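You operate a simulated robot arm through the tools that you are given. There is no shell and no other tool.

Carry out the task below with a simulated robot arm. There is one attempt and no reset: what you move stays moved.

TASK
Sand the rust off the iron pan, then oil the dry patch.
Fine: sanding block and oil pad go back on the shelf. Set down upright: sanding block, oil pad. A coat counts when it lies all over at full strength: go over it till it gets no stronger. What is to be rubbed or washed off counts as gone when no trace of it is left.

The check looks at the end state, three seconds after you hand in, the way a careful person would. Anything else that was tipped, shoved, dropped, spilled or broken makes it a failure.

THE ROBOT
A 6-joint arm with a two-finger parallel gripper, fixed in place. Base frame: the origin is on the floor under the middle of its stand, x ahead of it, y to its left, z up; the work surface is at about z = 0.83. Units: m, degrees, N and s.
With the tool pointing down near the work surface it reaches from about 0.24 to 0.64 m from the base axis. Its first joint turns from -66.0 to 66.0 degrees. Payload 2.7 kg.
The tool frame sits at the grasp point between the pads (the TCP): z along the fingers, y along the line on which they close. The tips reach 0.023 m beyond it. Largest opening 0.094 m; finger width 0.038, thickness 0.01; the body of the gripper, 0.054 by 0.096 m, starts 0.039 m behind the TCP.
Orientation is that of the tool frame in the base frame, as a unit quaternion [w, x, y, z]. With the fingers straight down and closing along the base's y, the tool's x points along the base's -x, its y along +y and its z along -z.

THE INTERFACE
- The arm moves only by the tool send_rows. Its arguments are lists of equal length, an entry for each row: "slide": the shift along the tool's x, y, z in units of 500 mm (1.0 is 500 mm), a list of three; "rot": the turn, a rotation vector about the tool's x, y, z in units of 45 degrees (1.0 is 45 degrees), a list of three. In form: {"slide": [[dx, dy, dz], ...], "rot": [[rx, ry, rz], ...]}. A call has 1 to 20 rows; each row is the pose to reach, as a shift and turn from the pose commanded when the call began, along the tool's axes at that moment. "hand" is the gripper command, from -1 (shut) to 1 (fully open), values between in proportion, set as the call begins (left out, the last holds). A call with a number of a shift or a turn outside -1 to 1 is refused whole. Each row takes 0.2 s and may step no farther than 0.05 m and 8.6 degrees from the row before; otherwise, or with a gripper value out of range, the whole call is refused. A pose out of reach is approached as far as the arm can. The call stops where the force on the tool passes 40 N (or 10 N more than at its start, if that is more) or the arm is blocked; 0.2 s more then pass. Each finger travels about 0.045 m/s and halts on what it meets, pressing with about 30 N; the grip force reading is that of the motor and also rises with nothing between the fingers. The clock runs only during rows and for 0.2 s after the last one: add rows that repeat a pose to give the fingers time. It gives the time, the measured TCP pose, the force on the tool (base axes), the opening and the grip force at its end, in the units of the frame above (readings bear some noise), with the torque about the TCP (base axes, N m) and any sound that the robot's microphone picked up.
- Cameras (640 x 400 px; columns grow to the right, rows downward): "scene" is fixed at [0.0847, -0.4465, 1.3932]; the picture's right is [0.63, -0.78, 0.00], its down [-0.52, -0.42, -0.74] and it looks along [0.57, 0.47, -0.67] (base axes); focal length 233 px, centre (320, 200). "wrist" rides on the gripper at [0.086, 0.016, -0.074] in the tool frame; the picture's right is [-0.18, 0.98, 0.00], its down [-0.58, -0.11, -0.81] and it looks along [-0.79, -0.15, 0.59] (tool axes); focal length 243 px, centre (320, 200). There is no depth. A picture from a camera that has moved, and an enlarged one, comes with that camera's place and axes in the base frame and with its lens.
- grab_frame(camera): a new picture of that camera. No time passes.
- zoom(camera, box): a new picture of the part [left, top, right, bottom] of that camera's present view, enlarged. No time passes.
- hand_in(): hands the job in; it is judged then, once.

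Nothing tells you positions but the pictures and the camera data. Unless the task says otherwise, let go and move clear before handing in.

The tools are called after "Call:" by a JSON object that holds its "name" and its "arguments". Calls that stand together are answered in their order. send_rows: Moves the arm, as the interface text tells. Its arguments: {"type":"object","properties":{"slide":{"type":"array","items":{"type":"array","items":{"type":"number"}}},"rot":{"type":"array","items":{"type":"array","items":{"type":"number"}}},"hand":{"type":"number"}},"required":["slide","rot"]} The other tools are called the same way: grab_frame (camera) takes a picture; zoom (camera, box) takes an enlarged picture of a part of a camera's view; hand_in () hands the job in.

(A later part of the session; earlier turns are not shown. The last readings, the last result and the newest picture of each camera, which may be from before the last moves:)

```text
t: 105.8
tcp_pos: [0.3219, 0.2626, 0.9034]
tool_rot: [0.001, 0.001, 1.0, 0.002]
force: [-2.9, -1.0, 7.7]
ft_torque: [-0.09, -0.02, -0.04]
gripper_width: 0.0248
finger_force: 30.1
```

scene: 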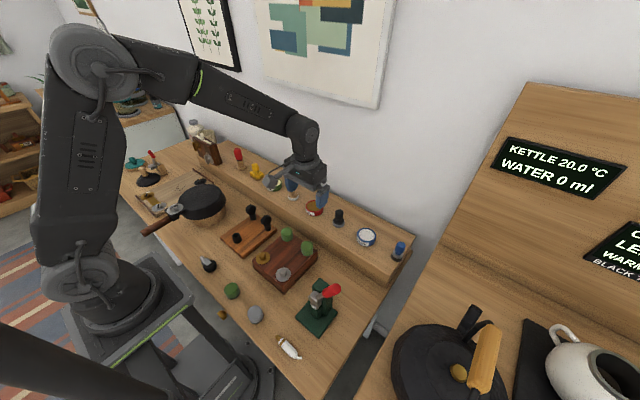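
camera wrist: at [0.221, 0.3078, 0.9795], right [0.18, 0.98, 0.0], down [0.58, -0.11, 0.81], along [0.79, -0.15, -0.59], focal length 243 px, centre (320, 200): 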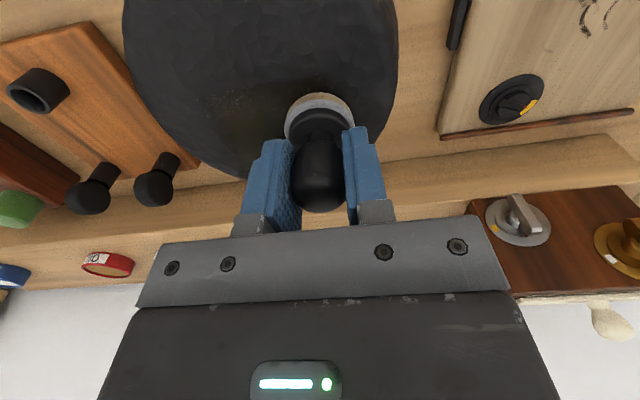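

Call:
{"name": "send_rows", "arguments": {"slide": [[0, 0.016, 0], [0, 0.032, 0], [0, 0.05, 0], [-0.012, 0.05, 0], [-0.012, 0.034, 0], [-0.012, 0.018, 0], [-0.012, 0.002, 0], [-0.012, -0.014, 0], [-0.012, -0.03, 0], [-0.012, -0.048, 0], [0, -0.048, 0], [0, -0.03, 0], [0, -0.014, 0], [0, 0.002, 0], [0, 0.002, 0]], "rot": [[0, 0, 0], [0, 0, 0], [0, 0, 0], [0, 0, 0], [0, 0, 0], [0, 0, 0], [0, 0, 0], [0, 0, 0], [0, 0, 0], [0, 0, 0], [0, 0, 0], [0, 0, 0], [0, 0, 0], [0, 0, 0], [0, 0, 0]], "hand": -1}}

Call:
{"name": "zoom", "arguments": {"camera": "wrist", "box": [190, 0, 450, 130]}}

```text
t: 109.0
tcp_pos: [0.3226, 0.2649, 0.9029]
tool_rot: [0.0, 0.0, 1.0, 0.0]
force: [-0.8, -5.3, 13.9]
ft_torque: [-0.25, -0.03, 0.01]
gripper_width: 0.0252
finger_force: 30.5
```

```text
2.46 times, centred on (320, 65) of wrist
camera zoom: at [0.2344, 0.2803, 0.9778], right [0.18, 0.98, 0.0], down [0.58, -0.11, 0.81], along [0.79, -0.15, -0.59], focal length 597 px, centre (320, 532)
```

zoom: 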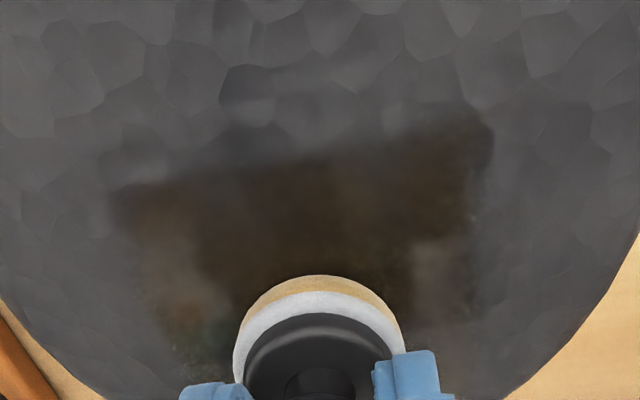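

The film now clearly fills a rectangular-looking patch (about x 0.278–0.34, y 0.232–0.301). I'm continuing passes line by line with the freshly loaded pad.

Call:
{"name": "send_rows", "arguments": {"slide": [[0, 0, -0.0004], [0, 0.02, -0.0004], [0, 0.04, -0.0004], [0, 0.056, -0.0004], [0.02, 0.056, -0.0004], [0.02, 0.036, -0.0004], [0.02, 0.016, -0.0004], [0.02, -0.004, -0.0004], [0.02, -0.024, -0.0004], [0.02, -0.044, -0.0004], [0.02, -0.058, -0.0004], [0.02, -0.058, -0.0004]], "rot": [[0, 0, 0], [0, 0, 0], [0, 0, 0], [0, 0, 0], [0, 0, 0], [0, 0, 0], [0, 0, 0], [0, 0, 0], [0, 0, 0], [0, 0, 0], [0, 0, 0], [0, 0, 0]], "hand": -1}}

```text
t: 111.6
tcp_pos: [0.3122, 0.2345, 0.9019]
tool_rot: [0.001, 0.001, 1.0, 0.002]
force: [1.1, 2.2, 6.1]
ft_torque: [0.03, 0.01, 0.0]
gripper_width: 0.0248
finger_force: 29.7
```

Call:
{"name": "send_rows", "arguments": {"slide": [[-0.02, 0.004, 0], [-0.036, 0.004, 0], [-0.036, 0.02, 0], [-0.02, 0.02, 0], [0, 0.004, 0], [0.02, 0.004, 0.0006], [0.036, 0.004, 0.0008], [0.036, 0.024, 0.0008], [0.036, 0.044, 0.0008], [0.036, 0.064, 0.0008], [0.036, 0.084, 0.0008], [0.036, 0.104, 0.0008], [0.036, 0.114, 0.0008], [0.036, 0.114, 0.0008]], "rot": [[0, 0, 0], [0, 0, 0], [0, 0, 0], [0, 0, 0], [0, 0, 0], [0, 0, 0], [0, 0, 0], [0, 0, 0], [0, 0, 0], [0, 0, 0], [0, 0, 0], [0, 0, 0], [0, 0, 0], [0, 0, 0]], "hand": -1}}

Call:
{"name": "zoom", "arguments": {"camera": "wrist", "box": [150, 0, 450, 180]}}

Call:
{"name": "zoom", "arguments": {"camera": "scene", "box": [180, 165, 240, 215]}}

```text
t: 114.6
tcp_pos: [0.2942, 0.2928, 0.902]
tool_rot: [0.0, 0.0, 1.0, 0.001]
force: [-1.6, -1.5, 5.0]
ft_torque: [-0.11, -0.03, 0.0]
gripper_width: 0.0248
finger_force: 29.8
```

```text
2.13 times, centred on (300, 90) of wrist
camera zoom: at [0.2073, 0.3089, 0.9774], right [0.18, 0.98, 0.0], down [0.58, -0.11, 0.81], along [0.79, -0.15, -0.59], focal length 518 px, centre (363, 435)
```

zoom: 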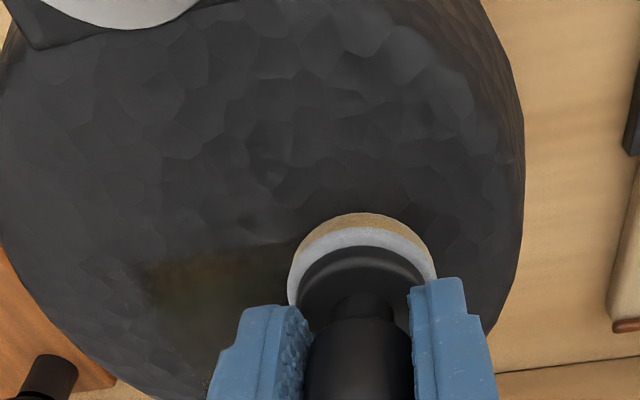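

```text
8.00 times, centred on (210, 190) of scene
camera zoom: at [0.0846, -0.4466, 1.3932], right [0.63, -0.78, 0.0], down [-0.52, -0.42, -0.74], along [0.57, 0.47, -0.67], focal length 1860 px, centre (1200, 280)
```

zoom: 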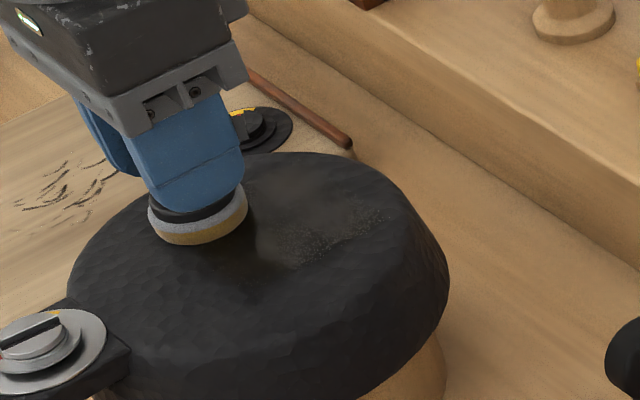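

A speckled band remains along the −y edge of the patch (y ≈ 0.235, x 0.31–0.345). I'll work the perimeter of the patch, starting with the near edge.

Call:
{"name": "send_rows", "arguments": {"slide": [[0, 0.018, 0.0004], [0.014, 0.018, 0.0006], [0.028, 0.018, 0.0008], [0.028, 0.0, 0.0008], [0.028, -0.02, 0.0008], [0.028, -0.04, 0.0008], [0.028, -0.06, 0.0008], [0.028, -0.08, 0.0008], [0.028, -0.1, 0.0008], [0.028, -0.118, 0.0008], [0.028, -0.118, 0.0008]], "rot": [[0, 0, 0], [0, 0, 0], [0, 0, 0], [0, 0, 0], [0, 0, 0], [0, 0, 0], [0, 0, 0], [0, 0, 0], [0, 0, 0], [0, 0, 0], [0, 0, 0]], "hand": -1}}

```text
t: 117.0
tcp_pos: [0.2804, 0.234, 0.9016]
tool_rot: [0.001, 0.0, 1.0, 0.002]
force: [0.6, 3.2, 8.3]
ft_torque: [0.08, 0.01, 0.03]
gripper_width: 0.0249
finger_force: 29.9
```

Call:
{"name": "send_rows", "arguments": {"slide": [[-0.02, 0, 0], [-0.04, 0, 0], [-0.06, 0, 0], [-0.08, 0, 0], [-0.1, 0, 0], [-0.116, 0, 0], [-0.1, 0.004, 0], [-0.08, 0.004, 0], [-0.06, 0.004, 0], [-0.08, 0.008, 0], [-0.1, 0.008, 0], [-0.116, 0.008, 0], [-0.116, 0.008, 0]], "rot": [[0, 0, 0], [0, 0, 0], [0, 0, 0], [0, 0, 0], [0, 0, 0], [0, 0, 0], [0, 0, 0], [0, 0, 0], [0, 0, 0], [0, 0, 0], [0, 0, 0], [0, 0, 0], [0, 0, 0]], "hand": -1}}

Call:
{"name": "zoom", "arguments": {"camera": "wrist", "box": [190, 0, 490, 160]}}

Call:
{"name": "zoom", "arguments": {"camera": "scene", "box": [180, 165, 240, 215]}}

```text
t: 119.8
tcp_pos: [0.3384, 0.2355, 0.9022]
tool_rot: [-0.001, 0.0, 1.0, 0.001]
force: [-0.5, -0.4, -0.5]
ft_torque: [0.01, -0.01, 0.01]
gripper_width: 0.0246
finger_force: 30.0
```

```text
2.13 times, centred on (340, 80) of wrist
camera zoom: at [0.2512, 0.2532, 0.9772], right [0.18, 0.98, 0.0], down [0.58, -0.11, 0.81], along [0.79, -0.15, -0.59], focal length 518 px, centre (277, 456)
```

zoom: 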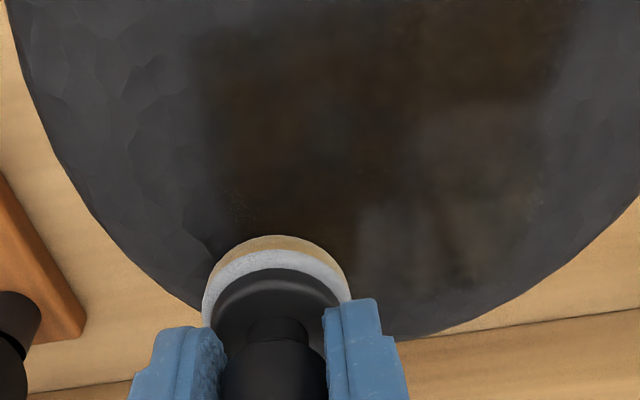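

```text
8.00 times, centred on (210, 190) of scene
camera zoom: at [0.0847, -0.4465, 1.3932], right [0.63, -0.78, 0.0], down [-0.52, -0.42, -0.74], along [0.57, 0.47, -0.67], focal length 1860 px, centre (1200, 280)
```

zoom: 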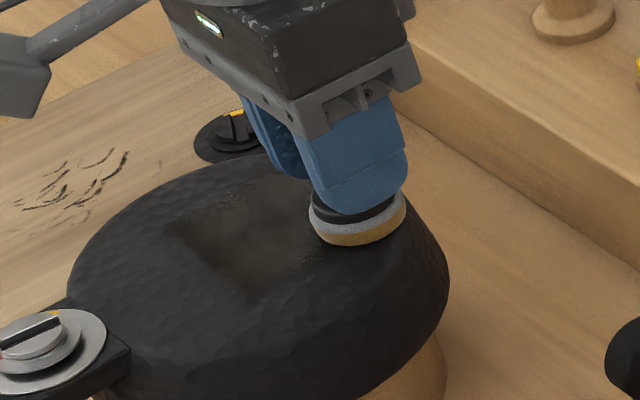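

Contact was lost toward the far end (surface is slightly lower there), leaving specks at about (0.31–0.33, 0.231). I'll re-find contact there and rub that edge properly.

Call:
{"name": "send_rows", "arguments": {"slide": [[0.016, -0.004, 0], [0.032, -0.006, 0], [0.032, -0.006, 0.001], [0.032, -0.006, 0.001]], "rot": [[0, 0, 0], [0, 0, 0], [0, 0, 0], [0, 0, 0]], "hand": -1}}

```text
t: 120.8
tcp_pos: [0.3221, 0.234, 0.9012]
tool_rot: [0.001, 0.0, 1.0, 0.002]
force: [0.0, -1.0, 2.6]
ft_torque: [-0.1, 0.01, 0.02]
gripper_width: 0.0248
finger_force: 29.7
```

Call:
{"name": "send_rows", "arguments": {"slide": [[0, 0, 0.0008], [-0.016, 0, 0.0012], [-0.03, 0, 0.0016], [-0.016, 0, 0.0012], [0, 0, 0.0008], [0.02, 0, 0.0004], [0.04, 0, 0.0], [0.02, 0, 0.0004], [0, 0, 0.0008], [-0.016, 0, 0.0012], [-0.03, 0, 0.0016], [-0.03, 0, 0.0016]], "rot": [[0, 0, 0], [0, 0, 0], [0, 0, 0], [0, 0, 0], [0, 0, 0], [0, 0, 0], [0, 0, 0], [0, 0, 0], [0, 0, 0], [0, 0, 0], [0, 0, 0], [0, 0, 0]], "hand": -1}}

Call:
{"name": "zoom", "arguments": {"camera": "wrist", "box": [190, 0, 490, 160]}}

Call:
{"name": "zoom", "arguments": {"camera": "scene", "box": [180, 165, 240, 215]}}

```text
t: 123.4
tcp_pos: [0.337, 0.2343, 0.9016]
tool_rot: [0.001, 0.0, 1.0, 0.002]
force: [-4.1, 1.5, 12.8]
ft_torque: [-0.04, 0.19, 0.01]
gripper_width: 0.0246
finger_force: 29.9
```

```text
2.13 times, centred on (340, 80) of wrist
camera zoom: at [0.2499, 0.2502, 0.9762], right [0.18, 0.98, 0.0], down [0.58, -0.11, 0.81], along [0.79, -0.15, -0.59], focal length 518 px, centre (277, 456)
```

zoom: 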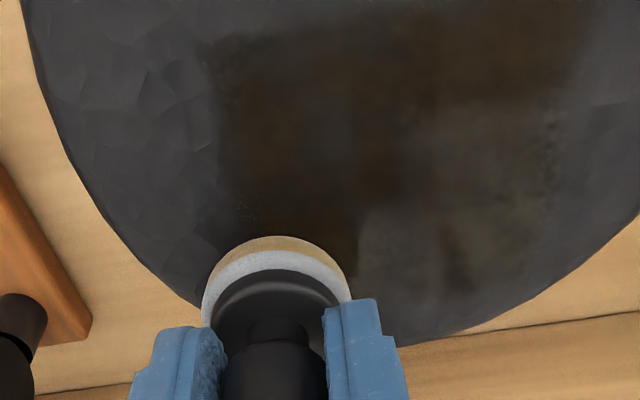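

```text
8.00 times, centred on (210, 190) of scene
camera zoom: at [0.0844, -0.4465, 1.3932], right [0.63, -0.78, 0.0], down [-0.52, -0.42, -0.74], along [0.57, 0.47, -0.67], focal length 1860 px, centre (1200, 280)
```

zoom: 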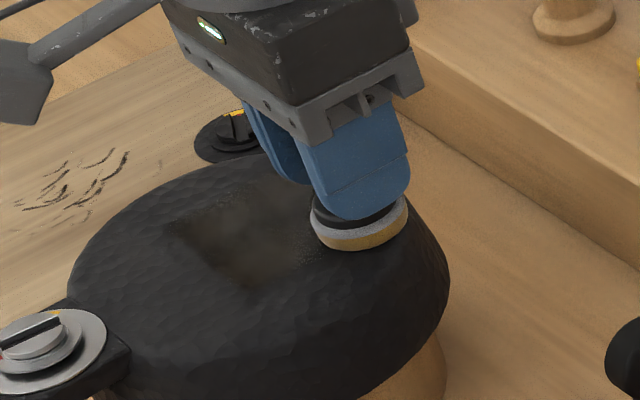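

Call:
{"name": "zoom", "arguments": {"camera": "wrist", "box": [270, 60, 350, 120]}}

Call:
{"name": "zoom", "arguments": {"camera": "wrist", "box": [340, 0, 470, 130]}}

Call:
{"name": "zoom", "arguments": {"camera": "scene", "box": [195, 185, 225, 205]}}

```text
6.67 times, centred on (310, 90) of wrist
camera zoom: at [0.2499, 0.2502, 0.9762], right [0.18, 0.98, 0.0], down [0.58, -0.11, 0.81], along [0.79, -0.15, -0.59], focal length 1618 px, centre (387, 933)
```

zoom: 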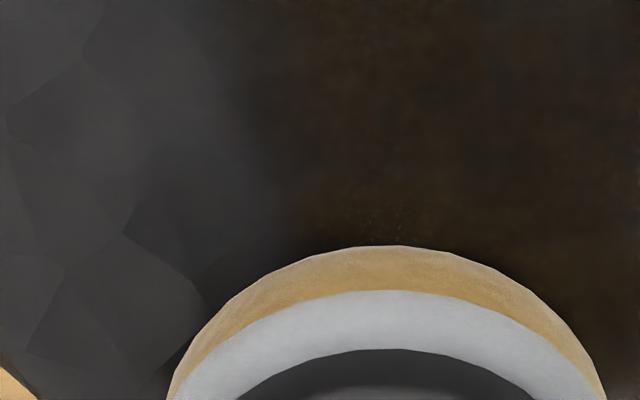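

```text
3.08 times, centred on (405, 65) of wrist
camera zoom: at [0.2499, 0.2502, 0.9762], right [0.18, 0.98, 0.0], down [0.58, -0.11, 0.81], along [0.79, -0.15, -0.59], focal length 746 px, centre (58, 615)
```

zoom: 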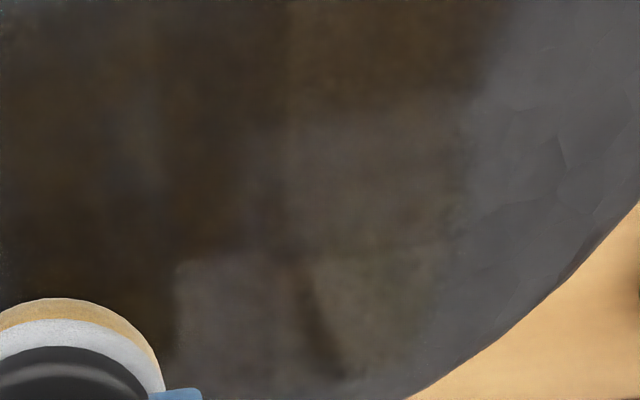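

```text
16.00 times, centred on (210, 195) of scene
camera zoom: at [0.0844, -0.4465, 1.3932], right [0.63, -0.78, 0.0], down [-0.52, -0.42, -0.74], along [0.57, 0.47, -0.67], focal length 3721 px, centre (2080, 280)
```

zoom: 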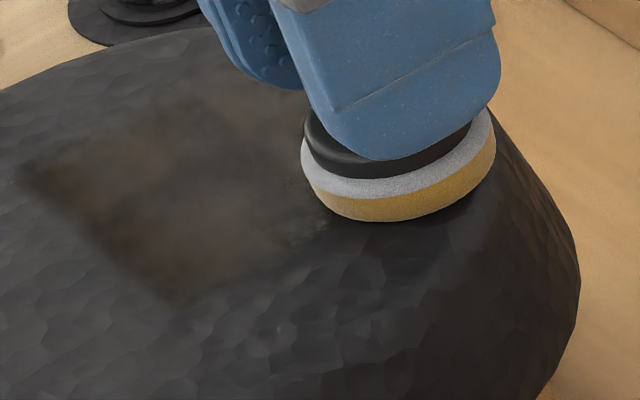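

In strong enlargement the oiled area is a soft-edged rectangle, now mostly uniform. I'll continue along the far edge (x ≈ 0.336) and then the right edge.

Call:
{"name": "send_rows", "arguments": {"slide": [[0, 0.02, -0.0002], [0, 0.04, -0.0002], [0, 0.06, -0.0002], [0, 0.08, -0.0002], [0, 0.1, 0.0], [0, 0.12, 0.0], [0, 0.13, 0.0], [0, 0.13, 0.0]], "rot": [[0, 0, 0], [0, 0, 0], [0, 0, 0], [0, 0, 0], [0, 0, 0], [0, 0, 0], [0, 0, 0], [0, 0, 0]], "hand": -1}}

Call:
{"name": "zoom", "arguments": {"camera": "wrist", "box": [150, 0, 450, 160]}}

Call:
{"name": "zoom", "arguments": {"camera": "scene", "box": [190, 175, 235, 205]}}

```text
t: 125.2
tcp_pos: [0.3381, 0.2994, 0.9015]
tool_rot: [0.0, -0.001, 1.0, 0.0]
force: [-0.4, -5.6, 16.7]
ft_torque: [-0.31, -0.02, 0.07]
gripper_width: 0.0248
finger_force: 30.0
```

```text
2.13 times, centred on (300, 80) of wrist
camera zoom: at [0.2502, 0.3156, 0.976], right [0.18, 0.98, 0.0], down [0.58, -0.11, 0.81], along [0.79, -0.15, -0.59], focal length 518 px, centre (363, 456)
```

zoom: 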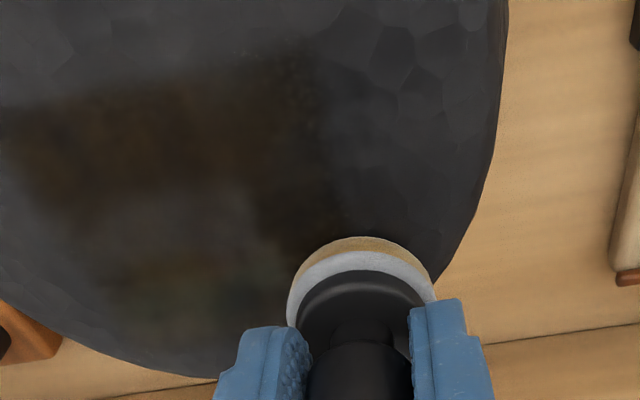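

```text
13.33 times, centred on (212, 190) of scene
camera zoom: at [0.0845, -0.4467, 1.3931], right [0.63, -0.78, 0.0], down [-0.52, -0.42, -0.74], along [0.57, 0.47, -0.67], focal length 3101 px, centre (1753, 333)
```

zoom: 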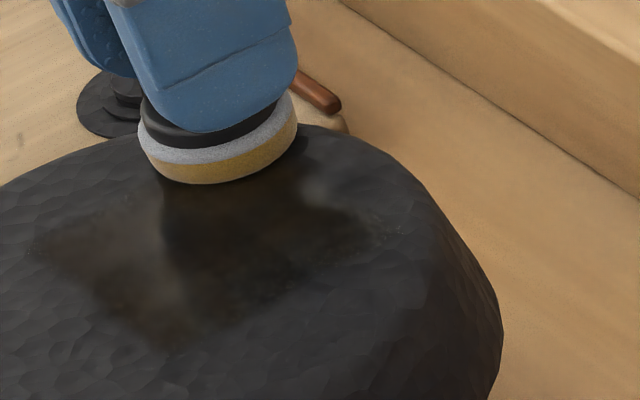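

Call:
{"name": "send_rows", "arguments": {"slide": [[0, 0.0, -0.0006], [0.02, 0.004, -0.0006], [0.04, 0.004, -0.0006], [0.06, 0.004, -0.0006], [0.08, 0.004, -0.0006], [0.1, 0.004, -0.0006], [0.116, 0.004, -0.0006], [0.116, 0.004, -0.0006]], "rot": [[0, 0, 0], [0, 0, 0], [0, 0, 0], [0, 0, 0], [0, 0, 0], [0, 0, 0], [0, 0, 0], [0, 0, 0]], "hand": -1}}

Call:
{"name": "zoom", "arguments": {"camera": "scene", "box": [190, 175, 235, 205]}}

```text
t: 127.0
tcp_pos: [0.2782, 0.3013, 0.9019]
tool_rot: [0.0, 0.0, 1.0, 0.001]
force: [1.4, -1.0, 3.5]
ft_torque: [-0.09, -0.07, 0.02]
gripper_width: 0.0248
finger_force: 29.9
```

```text
13.33 times, centred on (212, 190) of scene
camera zoom: at [0.0847, -0.4465, 1.3932], right [0.63, -0.78, 0.0], down [-0.52, -0.42, -0.74], along [0.57, 0.47, -0.67], focal length 3101 px, centre (1753, 333)
```

zoom: 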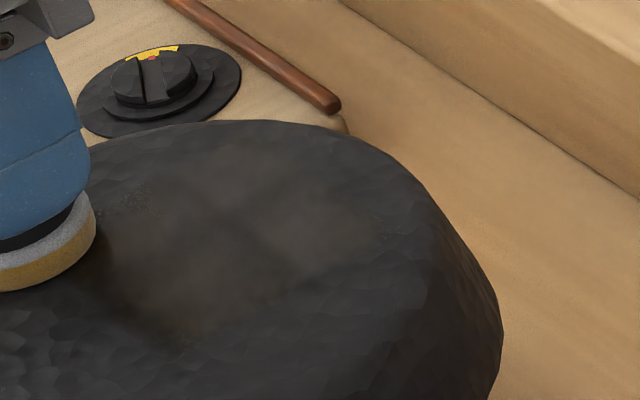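

Small specks remain on the right edge near (0.307, 0.300) and at the far-left corner (0.34, 0.236). I'll go over the right edge again with firmer contact.

Call:
{"name": "send_rows", "arguments": {"slide": [[0, 0.0, 0.0006], [-0.02, 0.0, 0.0006], [-0.04, 0.0, 0.0006], [-0.06, 0.0, 0.0006], [-0.08, 0.0, 0.0006], [-0.1, 0.0, 0.0006], [-0.08, -0.01, 0.0006], [-0.06, -0.01, 0.0006], [-0.04, -0.01, 0.0006], [-0.06, 0.004, 0.0006], [-0.06, 0.004, 0.0006]], "rot": [[0, 0, 0], [0, 0, 0], [0, 0, 0], [0, 0, 0], [0, 0, 0], [0, 0, 0], [0, 0, 0], [0, 0, 0], [0, 0, 0], [0, 0, 0], [0, 0, 0]], "hand": -1}}

Call:
{"name": "zoom", "arguments": {"camera": "scene", "box": [190, 175, 235, 205]}}

```text
t: 129.4
tcp_pos: [0.3094, 0.3029, 0.9006]
tool_rot: [0.0, 0.0, 1.0, 0.002]
force: [-2.9, -0.1, 6.7]
ft_torque: [-0.11, 0.1, 0.0]
gripper_width: 0.0251
finger_force: 30.1
```

```text
13.33 times, centred on (212, 190) of scene
camera zoom: at [0.0845, -0.4465, 1.3932], right [0.63, -0.78, 0.0], down [-0.52, -0.42, -0.74], along [0.57, 0.47, -0.67], focal length 3101 px, centre (1753, 333)
```

zoom: 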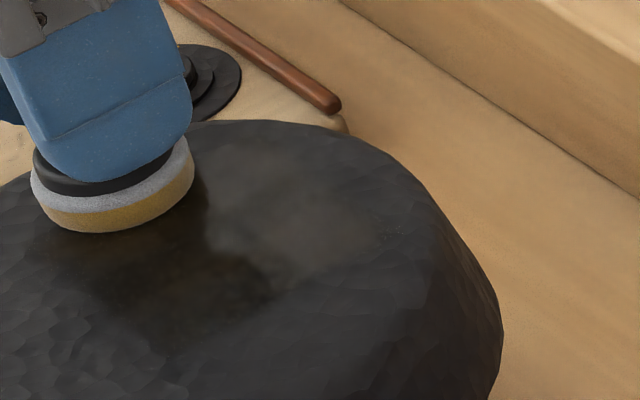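

Call:
{"name": "send_rows", "arguments": {"slide": [[0, -0.02, 0], [0, -0.04, 0], [0, -0.06, 0], [0, -0.08, 0], [0, -0.1, 0], [0, -0.12, 0], [0, -0.138, 0], [-0.02, -0.138, 0], [-0.04, -0.138, 0.0004], [-0.066, -0.138, 0.0006], [-0.066, -0.12, 0.0006], [-0.05, -0.12, 0.0004], [-0.05, -0.136, 0.0004], [-0.066, -0.136, 0.0006], [-0.066, -0.136, 0.0006]], "rot": [[0, 0, 0], [0, 0, 0], [0, 0, 0], [0, 0, 0], [0, 0, 0], [0, 0, 0], [0, 0, 0], [0, 0, 0], [0, 0, 0], [0, 0, 0], [0, 0, 0], [0, 0, 0], [0, 0, 0], [0, 0, 0], [0, 0, 0]], "hand": -1}}

Call:
{"name": "zoom", "arguments": {"camera": "scene", "box": [190, 175, 235, 205]}}

Call:
{"name": "zoom", "arguments": {"camera": "wrist", "box": [190, 0, 490, 160]}}

```text
t: 132.6
tcp_pos: [0.342, 0.2351, 0.9008]
tool_rot: [0.0, 0.0, 1.0, 0.002]
force: [-5.2, -0.3, 16.9]
ft_torque: [-0.08, 0.28, -0.01]
gripper_width: 0.0249
finger_force: 30.1
```

```text
13.33 times, centred on (212, 190) of scene
camera zoom: at [0.0843, -0.4466, 1.3932], right [0.63, -0.78, 0.0], down [-0.52, -0.42, -0.74], along [0.57, 0.47, -0.67], focal length 3101 px, centre (1753, 333)
```

zoom: 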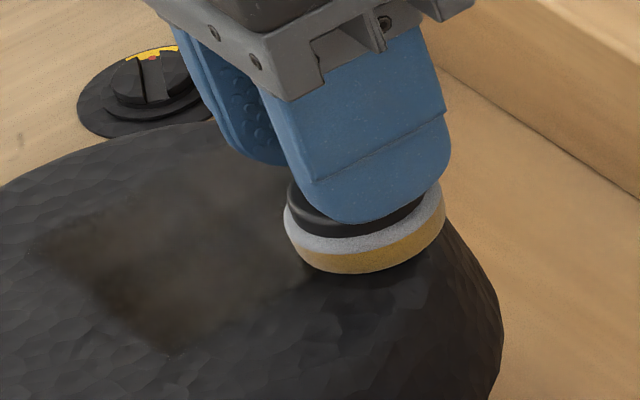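

```text
2.13 times, centred on (340, 80) of wrist
camera zoom: at [0.2546, 0.2516, 0.9756], right [0.18, 0.98, 0.0], down [0.58, -0.11, 0.81], along [0.79, -0.15, -0.59], focal length 518 px, centre (277, 456)
```

zoom: 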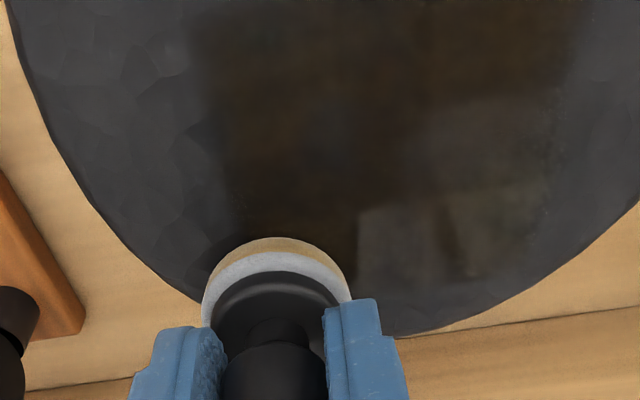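

Call:
{"name": "send_rows", "arguments": {"slide": [[0, 0, -0.02], [0, 0, -0.07], [-0.04, 0.05, -0.08], [-0.04, 0.056, -0.08]], "rot": [[0, 0, 0], [0, 0, 0], [0, 0, 0], [0, 0, 0]], "hand": -1}}

Call:
{"name": "zoom", "arguments": {"camera": "wrist", "box": [190, 0, 450, 110]}}

Call:
{"name": "zoom", "arguments": {"camera": "wrist", "box": [230, 0, 330, 70]}}

Call:
{"name": "zoom", "arguments": {"camera": "wrist", "box": [310, 0, 410, 70]}}

Call:
{"name": "zoom", "arguments": {"camera": "scene", "box": [190, 180, 230, 208]}}

```text
t: 133.6
tcp_pos: [0.3615, 0.2621, 0.9399]
tool_rot: [-0.001, 0.0, 1.0, 0.001]
force: [0.4, -0.4, -0.4]
ft_torque: [0.03, -0.01, 0.01]
gripper_width: 0.0245
finger_force: 29.8
```

```text
2.46 times, centred on (320, 55) of wrist
camera zoom: at [0.2754, 0.2798, 1.0153], right [0.18, 0.98, 0.0], down [0.58, -0.11, 0.81], along [0.79, -0.15, -0.59], focal length 597 px, centre (320, 557)
```

zoom: 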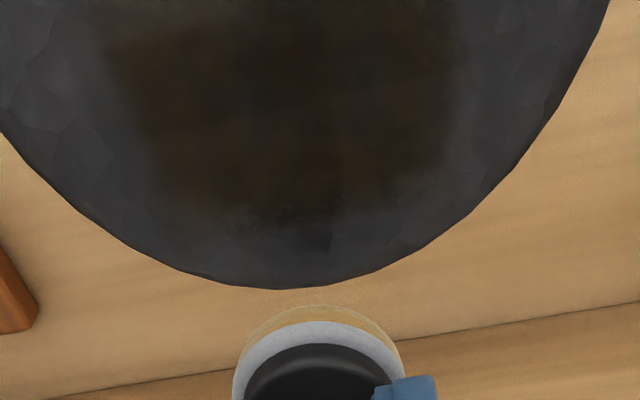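

```text
5.71 times, centred on (280, 35) of wrist
camera zoom: at [0.2754, 0.2798, 1.0153], right [0.18, 0.98, 0.0], down [0.58, -0.11, 0.81], along [0.79, -0.15, -0.59], focal length 1386 px, centre (549, 1143)
```

zoom: 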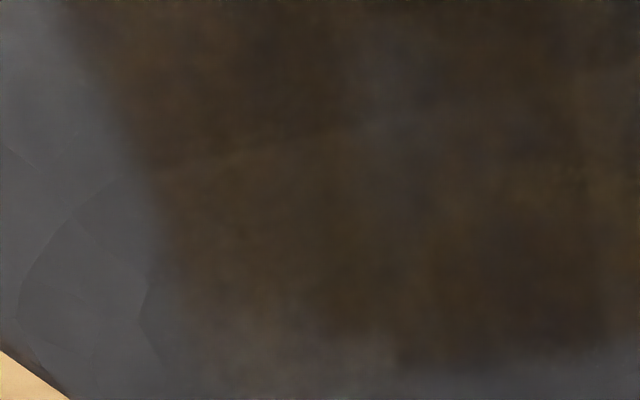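

```text
5.71 times, centred on (360, 35) of wrist
camera zoom: at [0.2754, 0.2798, 1.0153], right [0.18, 0.98, 0.0], down [0.58, -0.11, 0.81], along [0.79, -0.15, -0.59], focal length 1386 px, centre (91, 1143)
```

zoom: 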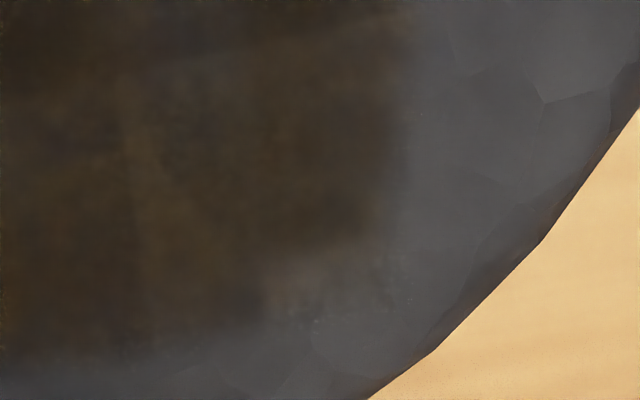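

```text
14.29 times, centred on (210, 194) of scene
camera zoom: at [0.0847, -0.4465, 1.3932], right [0.63, -0.78, 0.0], down [-0.52, -0.42, -0.74], along [0.57, 0.47, -0.67], focal length 3322 px, centre (1891, 286)
```

zoom: 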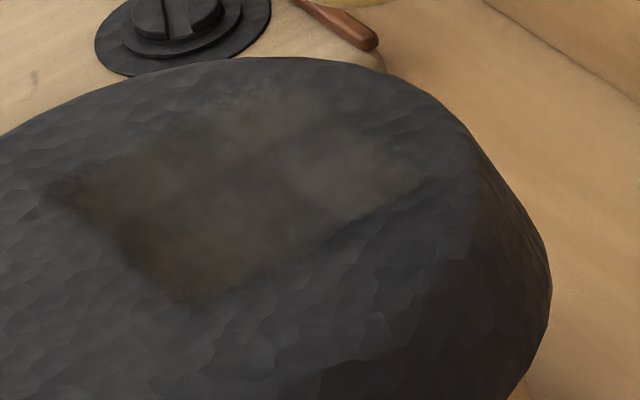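

The film now covers the whole rectangular patch fairly uniformly. To make sure it's at full strength I'll do another complete raster pass and compare.

Call:
{"name": "send_rows", "arguments": {"slide": [[0.03, -0.03, 0.02], [0.06, -0.056, 0.05], [0.06, -0.056, 0.074], [0.06, -0.056, 0.0796], [0.06, -0.036, 0.0796], [0.06, -0.016, 0.0796], [0.06, 0.004, 0.0796], [0.06, 0.024, 0.0796], [0.06, 0.044, 0.0796], [0.06, 0.064, 0.0796], [0.06, 0.08, 0.0796], [0.084, 0.08, 0.0796], [0.084, 0.06, 0.0796], [0.084, 0.04, 0.0796], [0.084, 0.02, 0.0796], [0.084, 0.0, 0.0796], [0.084, -0.02, 0.0796], [0.084, -0.04, 0.0796], [0.084, -0.058, 0.0796], [0.084, -0.058, 0.0796]], "rot": [[0, 0, 0], [0, 0, 0], [0, 0, 0], [0, 0, 0], [0, 0, 0], [0, 0, 0], [0, 0, 0], [0, 0, 0], [0, 0, 0], [0, 0, 0], [0, 0, 0], [0, 0, 0], [0, 0, 0], [0, 0, 0], [0, 0, 0], [0, 0, 0], [0, 0, 0], [0, 0, 0], [0, 0, 0], [0, 0, 0]], "hand": -1}}

```text
t: 137.8
tcp_pos: [0.3196, 0.2333, 0.9011]
tool_rot: [0.001, -0.001, 1.0, 0.001]
force: [0.7, 2.7, 9.1]
ft_torque: [-0.05, -0.02, 0.01]
gripper_width: 0.0249
finger_force: 29.9
```

Call:
{"name": "send_rows", "arguments": {"slide": [[0.024, 0, 0], [0.024, 0.02, 0], [0.024, 0.04, 0], [0.024, 0.06, 0], [0.024, 0.08, 0], [0.024, 0.1, 0], [0.024, 0.12, 0], [0.024, 0.138, 0], [0.048, 0.138, 0], [0.048, 0.12, 0], [0.048, 0.1, 0], [0.048, 0.08, 0], [0.048, 0.06, 0], [0.048, 0.04, 0], [0.048, 0.02, 0], [0.048, 0, 0], [0.048, 0, 0]], "rot": [[0, 0, 0], [0, 0, 0], [0, 0, 0], [0, 0, 0], [0, 0, 0], [0, 0, 0], [0, 0, 0], [0, 0, 0], [0, 0, 0], [0, 0, 0], [0, 0, 0], [0, 0, 0], [0, 0, 0], [0, 0, 0], [0, 0, 0], [0, 0, 0], [0, 0, 0]], "hand": -1}}

```text
t: 141.4
tcp_pos: [0.2959, 0.234, 0.9002]
tool_rot: [0.001, 0.001, 1.0, 0.002]
force: [0.4, 0.6, 4.0]
ft_torque: [0.0, 0.04, 0.0]
gripper_width: 0.0247
finger_force: 30.6
```

Call:
{"name": "send_rows", "arguments": {"slide": [[0.024, 0, 0.0006], [0.024, 0.02, 0.0006], [0.024, 0.04, 0.0006], [0.024, 0.06, 0.0006], [0.024, 0.08, 0.0006], [0.024, 0.1, 0.0006], [0.024, 0.12, 0.0006], [0.024, 0.138, 0.0006], [0.01, 0.138, 0.0006], [0.01, 0.12, 0.0006], [0.01, 0.1, 0.0006], [0.01, 0.08, 0.0006], [0.01, 0.06, 0.0006], [0.01, 0.04, 0.0006], [0.01, 0.02, 0.0006], [0.01, 0, 0.0006], [0.01, 0, 0.0006]], "rot": [[0, 0, 0], [0, 0, 0], [0, 0, 0], [0, 0, 0], [0, 0, 0], [0, 0, 0], [0, 0, 0], [0, 0, 0], [0, 0, 0], [0, 0, 0], [0, 0, 0], [0, 0, 0], [0, 0, 0], [0, 0, 0], [0, 0, 0], [0, 0, 0], [0, 0, 0]], "hand": -1}}

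```text
t: 145.0
tcp_pos: [0.29, 0.2349, 0.8999]
tool_rot: [0.001, 0.0, 1.0, 0.002]
force: [0.4, 3.2, 10.4]
ft_torque: [0.05, -0.03, -0.05]
gripper_width: 0.0242
finger_force: 29.9
```

Call:
{"name": "send_rows", "arguments": {"slide": [[0, 0, -0.02], [0, 0, -0.08], [-0.07, 0.03, -0.08], [-0.142, 0.058, -0.08], [-0.142, 0.058, -0.08]], "rot": [[0, 0, 0], [0, 0, 0], [0, 0, 0], [0, 0, 0], [0, 0, 0]], "hand": -1}}

Call:
{"name": "zoom", "arguments": {"camera": "wrist", "box": [190, 0, 450, 110]}}

Call:
{"name": "zoom", "arguments": {"camera": "wrist", "box": [230, 0, 330, 70]}}

Call:
{"name": "zoom", "arguments": {"camera": "wrist", "box": [310, 0, 410, 70]}}

Call:
{"name": "zoom", "arguments": {"camera": "scene", "box": [190, 180, 230, 208]}}

```text
t: 146.2
tcp_pos: [0.3619, 0.2617, 0.9401]
tool_rot: [0.0, 0.0, 1.0, 0.001]
force: [0.9, -0.3, -0.7]
ft_torque: [0.0, 0.01, -0.01]
gripper_width: 0.0246
finger_force: 29.4
```

```text
2.46 times, centred on (320, 55) of wrist
camera zoom: at [0.2754, 0.2786, 1.016], right [0.18, 0.98, 0.0], down [0.58, -0.11, 0.81], along [0.79, -0.15, -0.59], focal length 597 px, centre (320, 557)
```

zoom: 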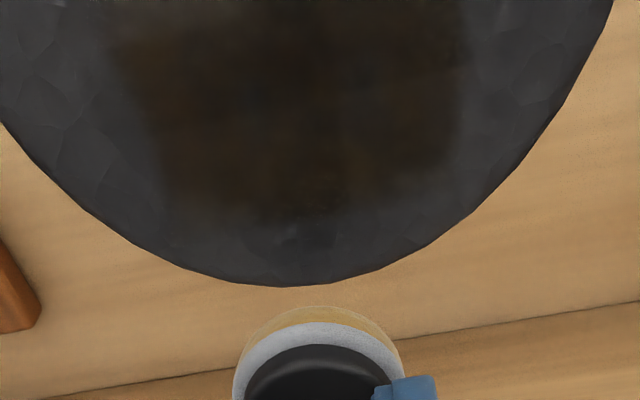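

```text
5.71 times, centred on (280, 35) of wrist
camera zoom: at [0.2754, 0.2786, 1.016], right [0.18, 0.98, 0.0], down [0.58, -0.11, 0.81], along [0.79, -0.15, -0.59], focal length 1386 px, centre (549, 1143)
```

zoom: 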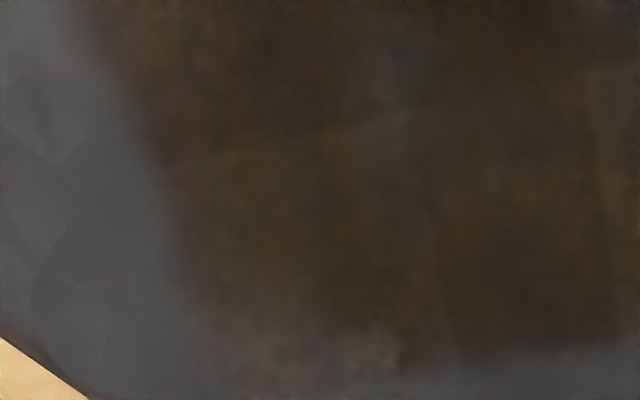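

```text
5.71 times, centred on (360, 35) of wrist
camera zoom: at [0.2754, 0.2786, 1.016], right [0.18, 0.98, 0.0], down [0.58, -0.11, 0.81], along [0.79, -0.15, -0.59], focal length 1386 px, centre (91, 1143)
```

zoom: 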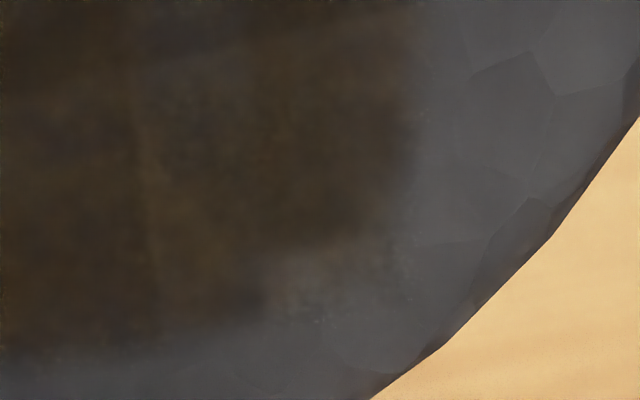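

```text
14.29 times, centred on (210, 194) of scene
camera zoom: at [0.0847, -0.4465, 1.3932], right [0.63, -0.78, 0.0], down [-0.52, -0.42, -0.74], along [0.57, 0.47, -0.67], focal length 3322 px, centre (1891, 286)
```

zoom: 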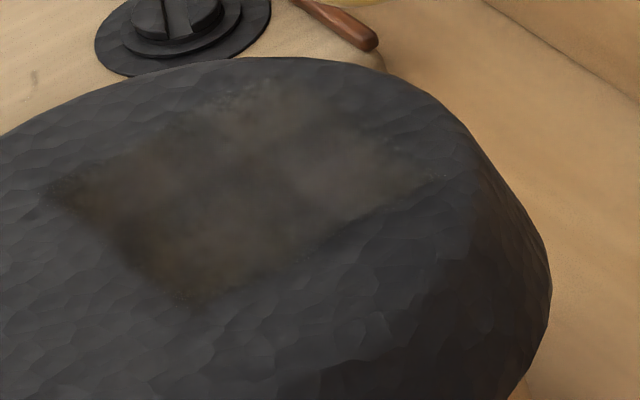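

Call:
{"name": "zoom", "arguments": {"camera": "scene", "box": [198, 182, 218, 194]}}

Call:
{"name": "zoom", "arguments": {"camera": "scene", "box": [188, 188, 208, 204]}}

Call:
{"name": "zoom", "arguments": {"camera": "scene", "box": [205, 186, 225, 202]}}

Call:
{"name": "zoom", "arguments": {"camera": "wrist", "box": [340, 20, 400, 80]}}

```text
16.00 times, centred on (208, 188) of scene
camera zoom: at [0.0847, -0.4465, 1.3932], right [0.63, -0.78, 0.0], down [-0.52, -0.42, -0.74], along [0.57, 0.47, -0.67], focal length 3721 px, centre (2112, 392)
```

zoom: 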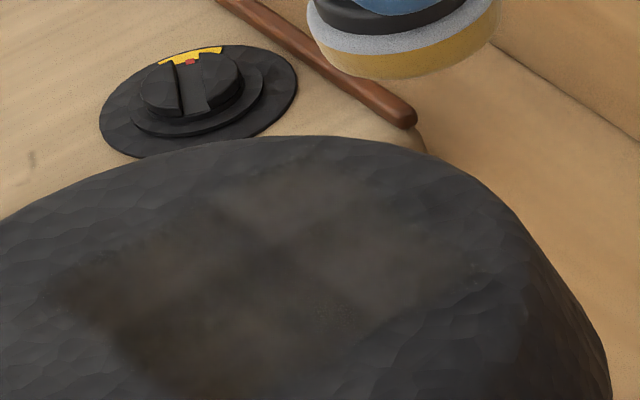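

```text
16.00 times, centred on (198, 196) of scene
camera zoom: at [0.0847, -0.4465, 1.3932], right [0.63, -0.78, 0.0], down [-0.52, -0.42, -0.74], along [0.57, 0.47, -0.67], focal length 3721 px, centre (2272, 264)
```

zoom: 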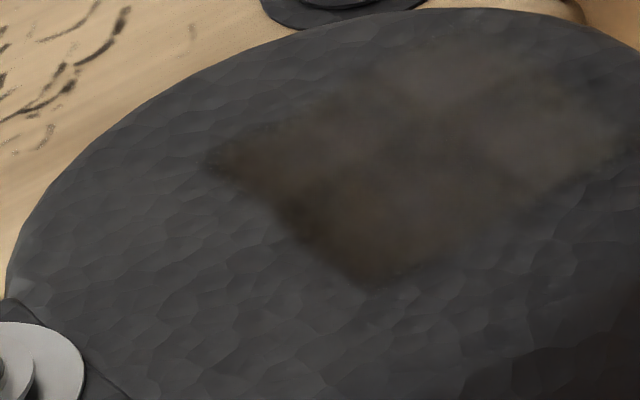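

```text
16.00 times, centred on (215, 194) of scene
camera zoom: at [0.0847, -0.4465, 1.3932], right [0.63, -0.78, 0.0], down [-0.52, -0.42, -0.74], along [0.57, 0.47, -0.67], focal length 3721 px, centre (2000, 296)
```

zoom: 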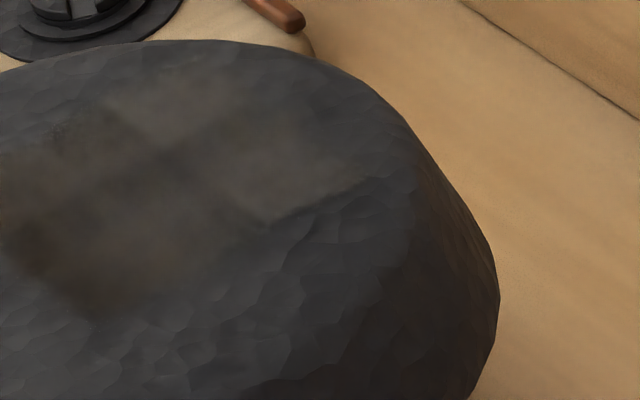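

```text
6.67 times, centred on (370, 50) of wrist
camera zoom: at [0.2754, 0.2786, 1.016], right [0.18, 0.98, 0.0], down [0.58, -0.11, 0.81], along [0.79, -0.15, -0.59], focal length 1618 px, centre (-13, 1200)
```

zoom: 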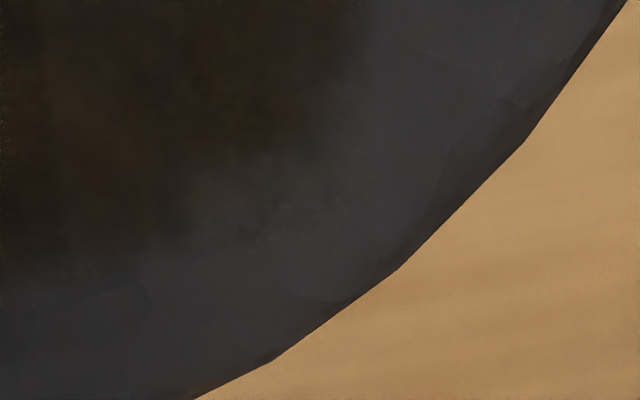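

The coat looks unchanged by the last full pass, so it's nearly saturated. I'll check how the pad sits in the grip, then re-dip once more and reinforce the corners to be safe.

Call:
{"name": "grab_frame", "arguments": {"camera": "wrist"}}

Call:
{"name": "zoom", "arguments": {"camera": "wrist", "box": [230, 85, 410, 235]}}

Call:
{"name": "zoom", "arguments": {"camera": "scene", "box": [190, 140, 250, 190]}}

```text
taken
camera wrist: at [0.2754, 0.2786, 1.016], right [0.18, 0.98, 0.0], down [0.58, -0.11, 0.81], along [0.79, -0.15, -0.59], focal length 243 px, centre (320, 200)
```

wrist: 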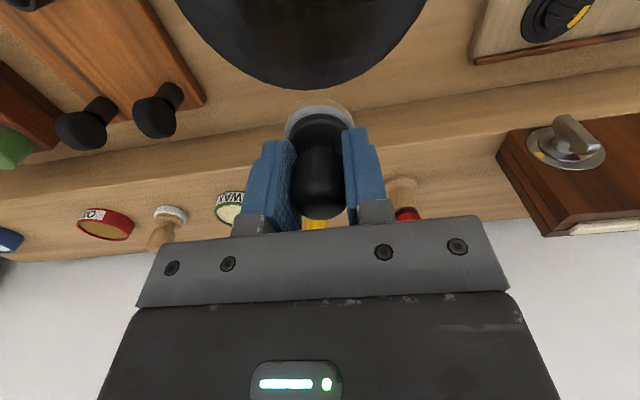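

```text
2.67 times, centred on (320, 160) of wrist
camera zoom: at [0.2754, 0.2786, 1.016], right [0.18, 0.98, 0.0], down [0.58, -0.11, 0.81], along [0.79, -0.15, -0.59], focal length 647 px, centre (320, 307)
```

zoom: 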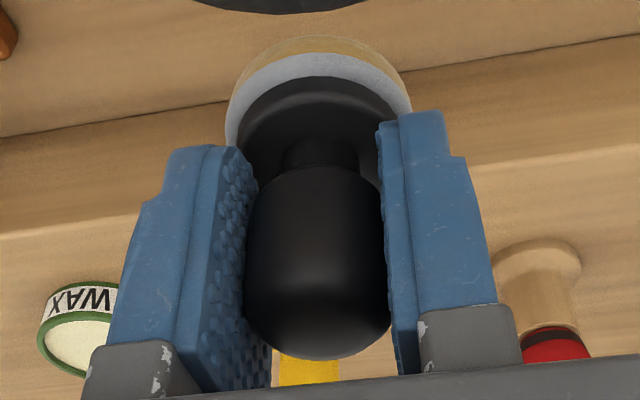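

```text
8.00 times, centred on (220, 165) of scene
camera zoom: at [0.0847, -0.4465, 1.3932], right [0.63, -0.78, 0.0], down [-0.52, -0.42, -0.74], along [0.57, 0.47, -0.67], focal length 1860 px, centre (1120, 480)
```

zoom: 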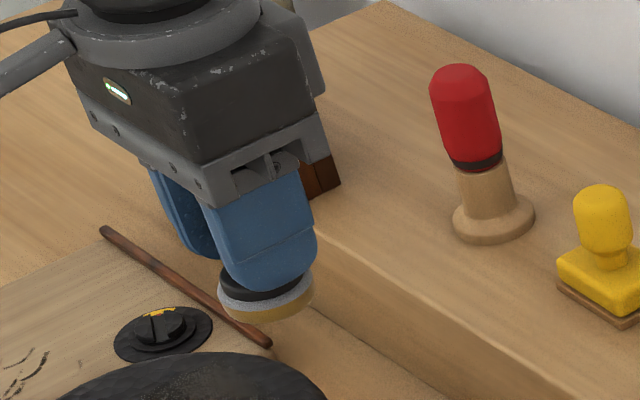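

The pad is level and steady in the grip (it has slid up to where the fingertips meet its flange). I'm going back to the tin for one more dip.

Call:
{"name": "send_rows", "arguments": {"slide": [[0, 0, -0.07], [-0.02, -0.05, -0.12], [-0.055, -0.13, -0.12], [-0.09, -0.21, -0.12], [-0.125, -0.29, -0.12], [-0.16, -0.37, -0.12], [-0.195, -0.45, -0.12], [-0.23, -0.53, -0.12], [-0.265, -0.61, -0.12], [-0.296, -0.673, -0.11], [-0.296, -0.673, -0.03], [-0.296, -0.673, 0.04], [-0.296, -0.673, 0.08], [-0.296, -0.673, 0.08]], "rot": [[0, 0, 0], [0, 0, 0], [0, 0, 0], [0, 0, 0], [0, 0, 0], [0, 0, 0], [0, 0, 0], [0, 0, 0], [0, 0, 0], [0, 0, 0], [0, 0, 0], [0, 0, 0], [0, 0, 0], [0, 0, 0]], "hand": -1}}

Call:
{"name": "zoom", "arguments": {"camera": "wrist", "box": [240, 30, 400, 150]}}

Call:
{"name": "zoom", "arguments": {"camera": "scene", "box": [180, 165, 240, 215]}}

```text
t: 149.2
tcp_pos: [0.5103, -0.0717, 0.8978]
tool_rot: [0.001, -0.001, 1.0, 0.002]
force: [0.0, 0.2, -2.1]
ft_torque: [0.01, -0.01, 0.0]
gripper_width: 0.0247
finger_force: 30.2
```

```text
3.33 times, centred on (320, 90) of wrist
camera zoom: at [0.4229, -0.0563, 0.9744], right [0.18, 0.98, 0.0], down [0.58, -0.11, 0.81], along [0.79, -0.15, -0.59], focal length 809 px, centre (320, 567)
```

zoom: 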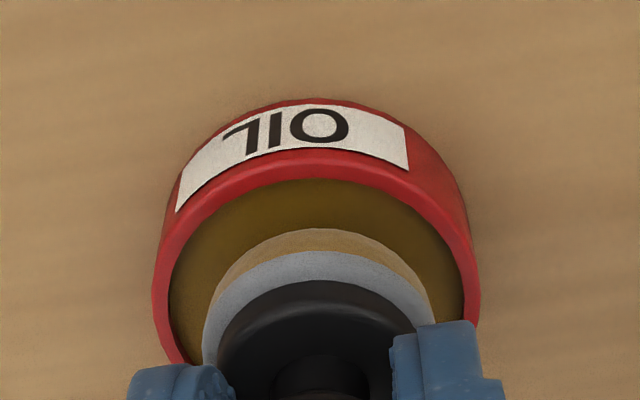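

```text
8.00 times, centred on (210, 190) of scene
camera zoom: at [0.0847, -0.4465, 1.3932], right [0.63, -0.78, 0.0], down [-0.52, -0.42, -0.74], along [0.57, 0.47, -0.67], focal length 1860 px, centre (1200, 280)
```

zoom: 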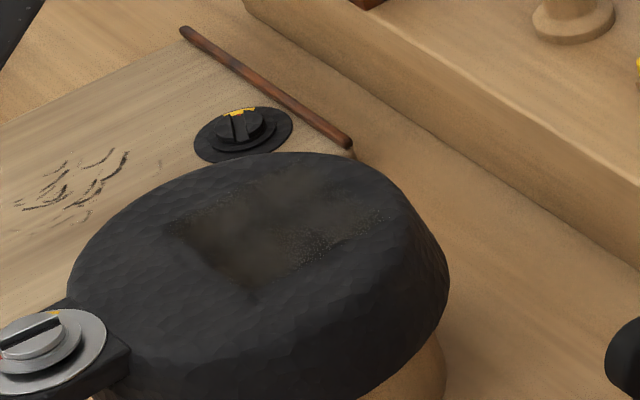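

Call:
{"name": "zoom", "arguments": {"camera": "scene", "box": [196, 182, 232, 206]}}

Call:
{"name": "zoom", "arguments": {"camera": "scene", "box": [190, 178, 240, 212]}}

```text
16.00 times, centred on (214, 194) of scene
camera zoom: at [0.0847, -0.4465, 1.3932], right [0.63, -0.78, 0.0], down [-0.52, -0.42, -0.74], along [0.57, 0.47, -0.67], focal length 3721 px, centre (2016, 296)
```

zoom: 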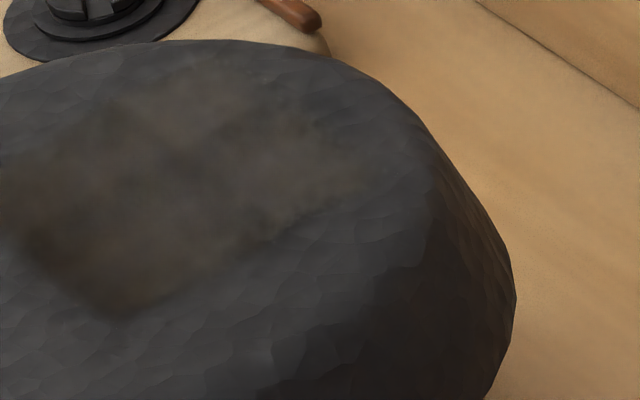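

```text
11.76 times, centred on (215, 195) of scene
camera zoom: at [0.0847, -0.4465, 1.3932], right [0.63, -0.78, 0.0], down [-0.52, -0.42, -0.74], along [0.57, 0.47, -0.67], focal length 2736 px, centre (1555, 259)
```

zoom: 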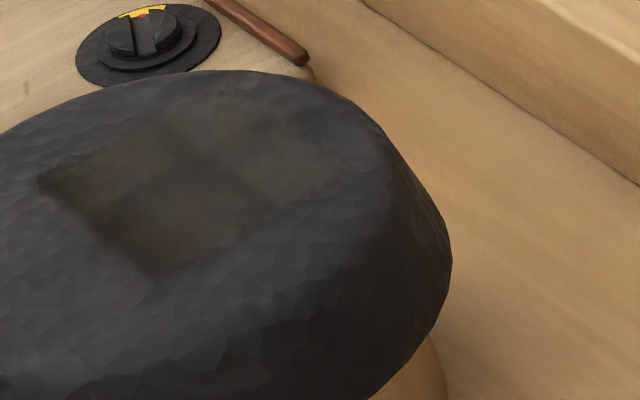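

The specks vanish at higher enlargement, so they are glint noise; the film itself is continuous. I'll finish this dip and do one last perimeter pass.

Call:
{"name": "send_rows", "arguments": {"slide": [[0, 0, 0.006], [0, 0, 0.012], [0, 0, 0.017], [0, 0, 0.019], [0, 0, 0.0205], [0, 0, 0.0205]], "rot": [[0, 0, 0], [0, 0, 0], [0, 0, 0], [0, 0, 0], [0, 0, 0], [0, 0, 0]], "hand": -1}}

```text
t: 150.6
tcp_pos: [0.5107, -0.0734, 0.8888]
tool_rot: [0.001, 0.0, 1.0, 0.001]
force: [-2.3, 0.9, 7.0]
ft_torque: [-0.03, 0.08, 0.0]
gripper_width: 0.0247
finger_force: 29.7
```

Call:
{"name": "send_rows", "arguments": {"slide": [[0, 0, 0], [0, 0, -0.004], [0, 0, -0.04], [0, 0, -0.12], [0, 0, -0.2], [0.038, 0.083, -0.2], [0.076, 0.166, -0.2], [0.115, 0.248, -0.2], [0.153, 0.331, -0.2], [0.191, 0.414, -0.2], [0.229, 0.497, -0.2], [0.267, 0.58, -0.2], [0.306, 0.662, -0.2], [0.344, 0.745, -0.19], [0.344, 0.745, -0.11], [0.344, 0.745, -0.05], [0.344, 0.745, -0.034], [0.344, 0.745, -0.034]], "rot": [[0, 0, 0], [0, 0, 0], [0, 0, 0], [0, 0, 0], [0, 0, 0], [0, 0, 0], [0, 0, 0], [0, 0, 0], [0, 0, 0], [0, 0, 0], [0, 0, 0], [0, 0, 0], [0, 0, 0], [0, 0, 0], [0, 0, 0], [0, 0, 0], [0, 0, 0], [0, 0, 0]], "hand": -1}}

Call:
{"name": "zoom", "arguments": {"camera": "scene", "box": [270, 160, 360, 230]}}

Call:
{"name": "zoom", "arguments": {"camera": "scene", "box": [190, 165, 240, 205]}}

```text
t: 154.4
tcp_pos: [0.3379, 0.2992, 0.9067]
tool_rot: [0.0, 0.0, 1.0, 0.003]
force: [0.9, -0.6, -0.6]
ft_torque: [-0.01, 0.03, -0.01]
gripper_width: 0.0246
finger_force: 29.6
```

```text
5.71 times, centred on (315, 195) of scene
camera zoom: at [0.0847, -0.4465, 1.3932], right [0.63, -0.78, 0.0], down [-0.52, -0.42, -0.74], along [0.57, 0.47, -0.67], focal length 1329 px, centre (349, 229)
```

zoom: 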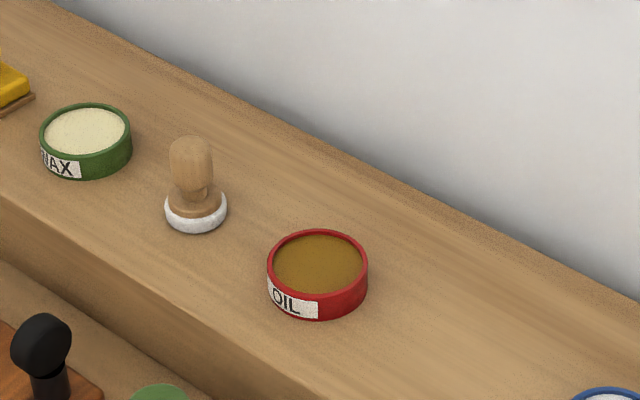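

```text
10.00 times, centred on (215, 185) of scene
camera zoom: at [0.0847, -0.4465, 1.3932], right [0.63, -0.78, 0.0], down [-0.52, -0.42, -0.74], along [0.57, 0.47, -0.67], focal length 2326 px, centre (1370, 350)
```

zoom: 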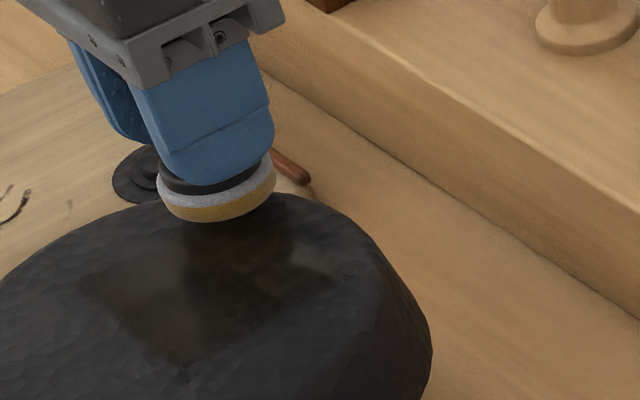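

Call:
{"name": "send_rows", "arguments": {"slide": [[0, 0, 0.006], [0, 0, 0.011], [0, 0, 0.013], [0, 0, 0.0136], [0, 0, 0.0136]], "rot": [[0, 0, 0], [0, 0, 0], [0, 0, 0], [0, 0, 0], [0, 0, 0]], "hand": -1}}

```text
t: 155.6
tcp_pos: [0.3388, 0.2998, 0.901]
tool_rot: [0.0, 0.0, 1.0, 0.001]
force: [0.2, -0.4, 4.8]
ft_torque: [-0.11, 0.0, -0.01]
gripper_width: 0.0246
finger_force: 30.4
```

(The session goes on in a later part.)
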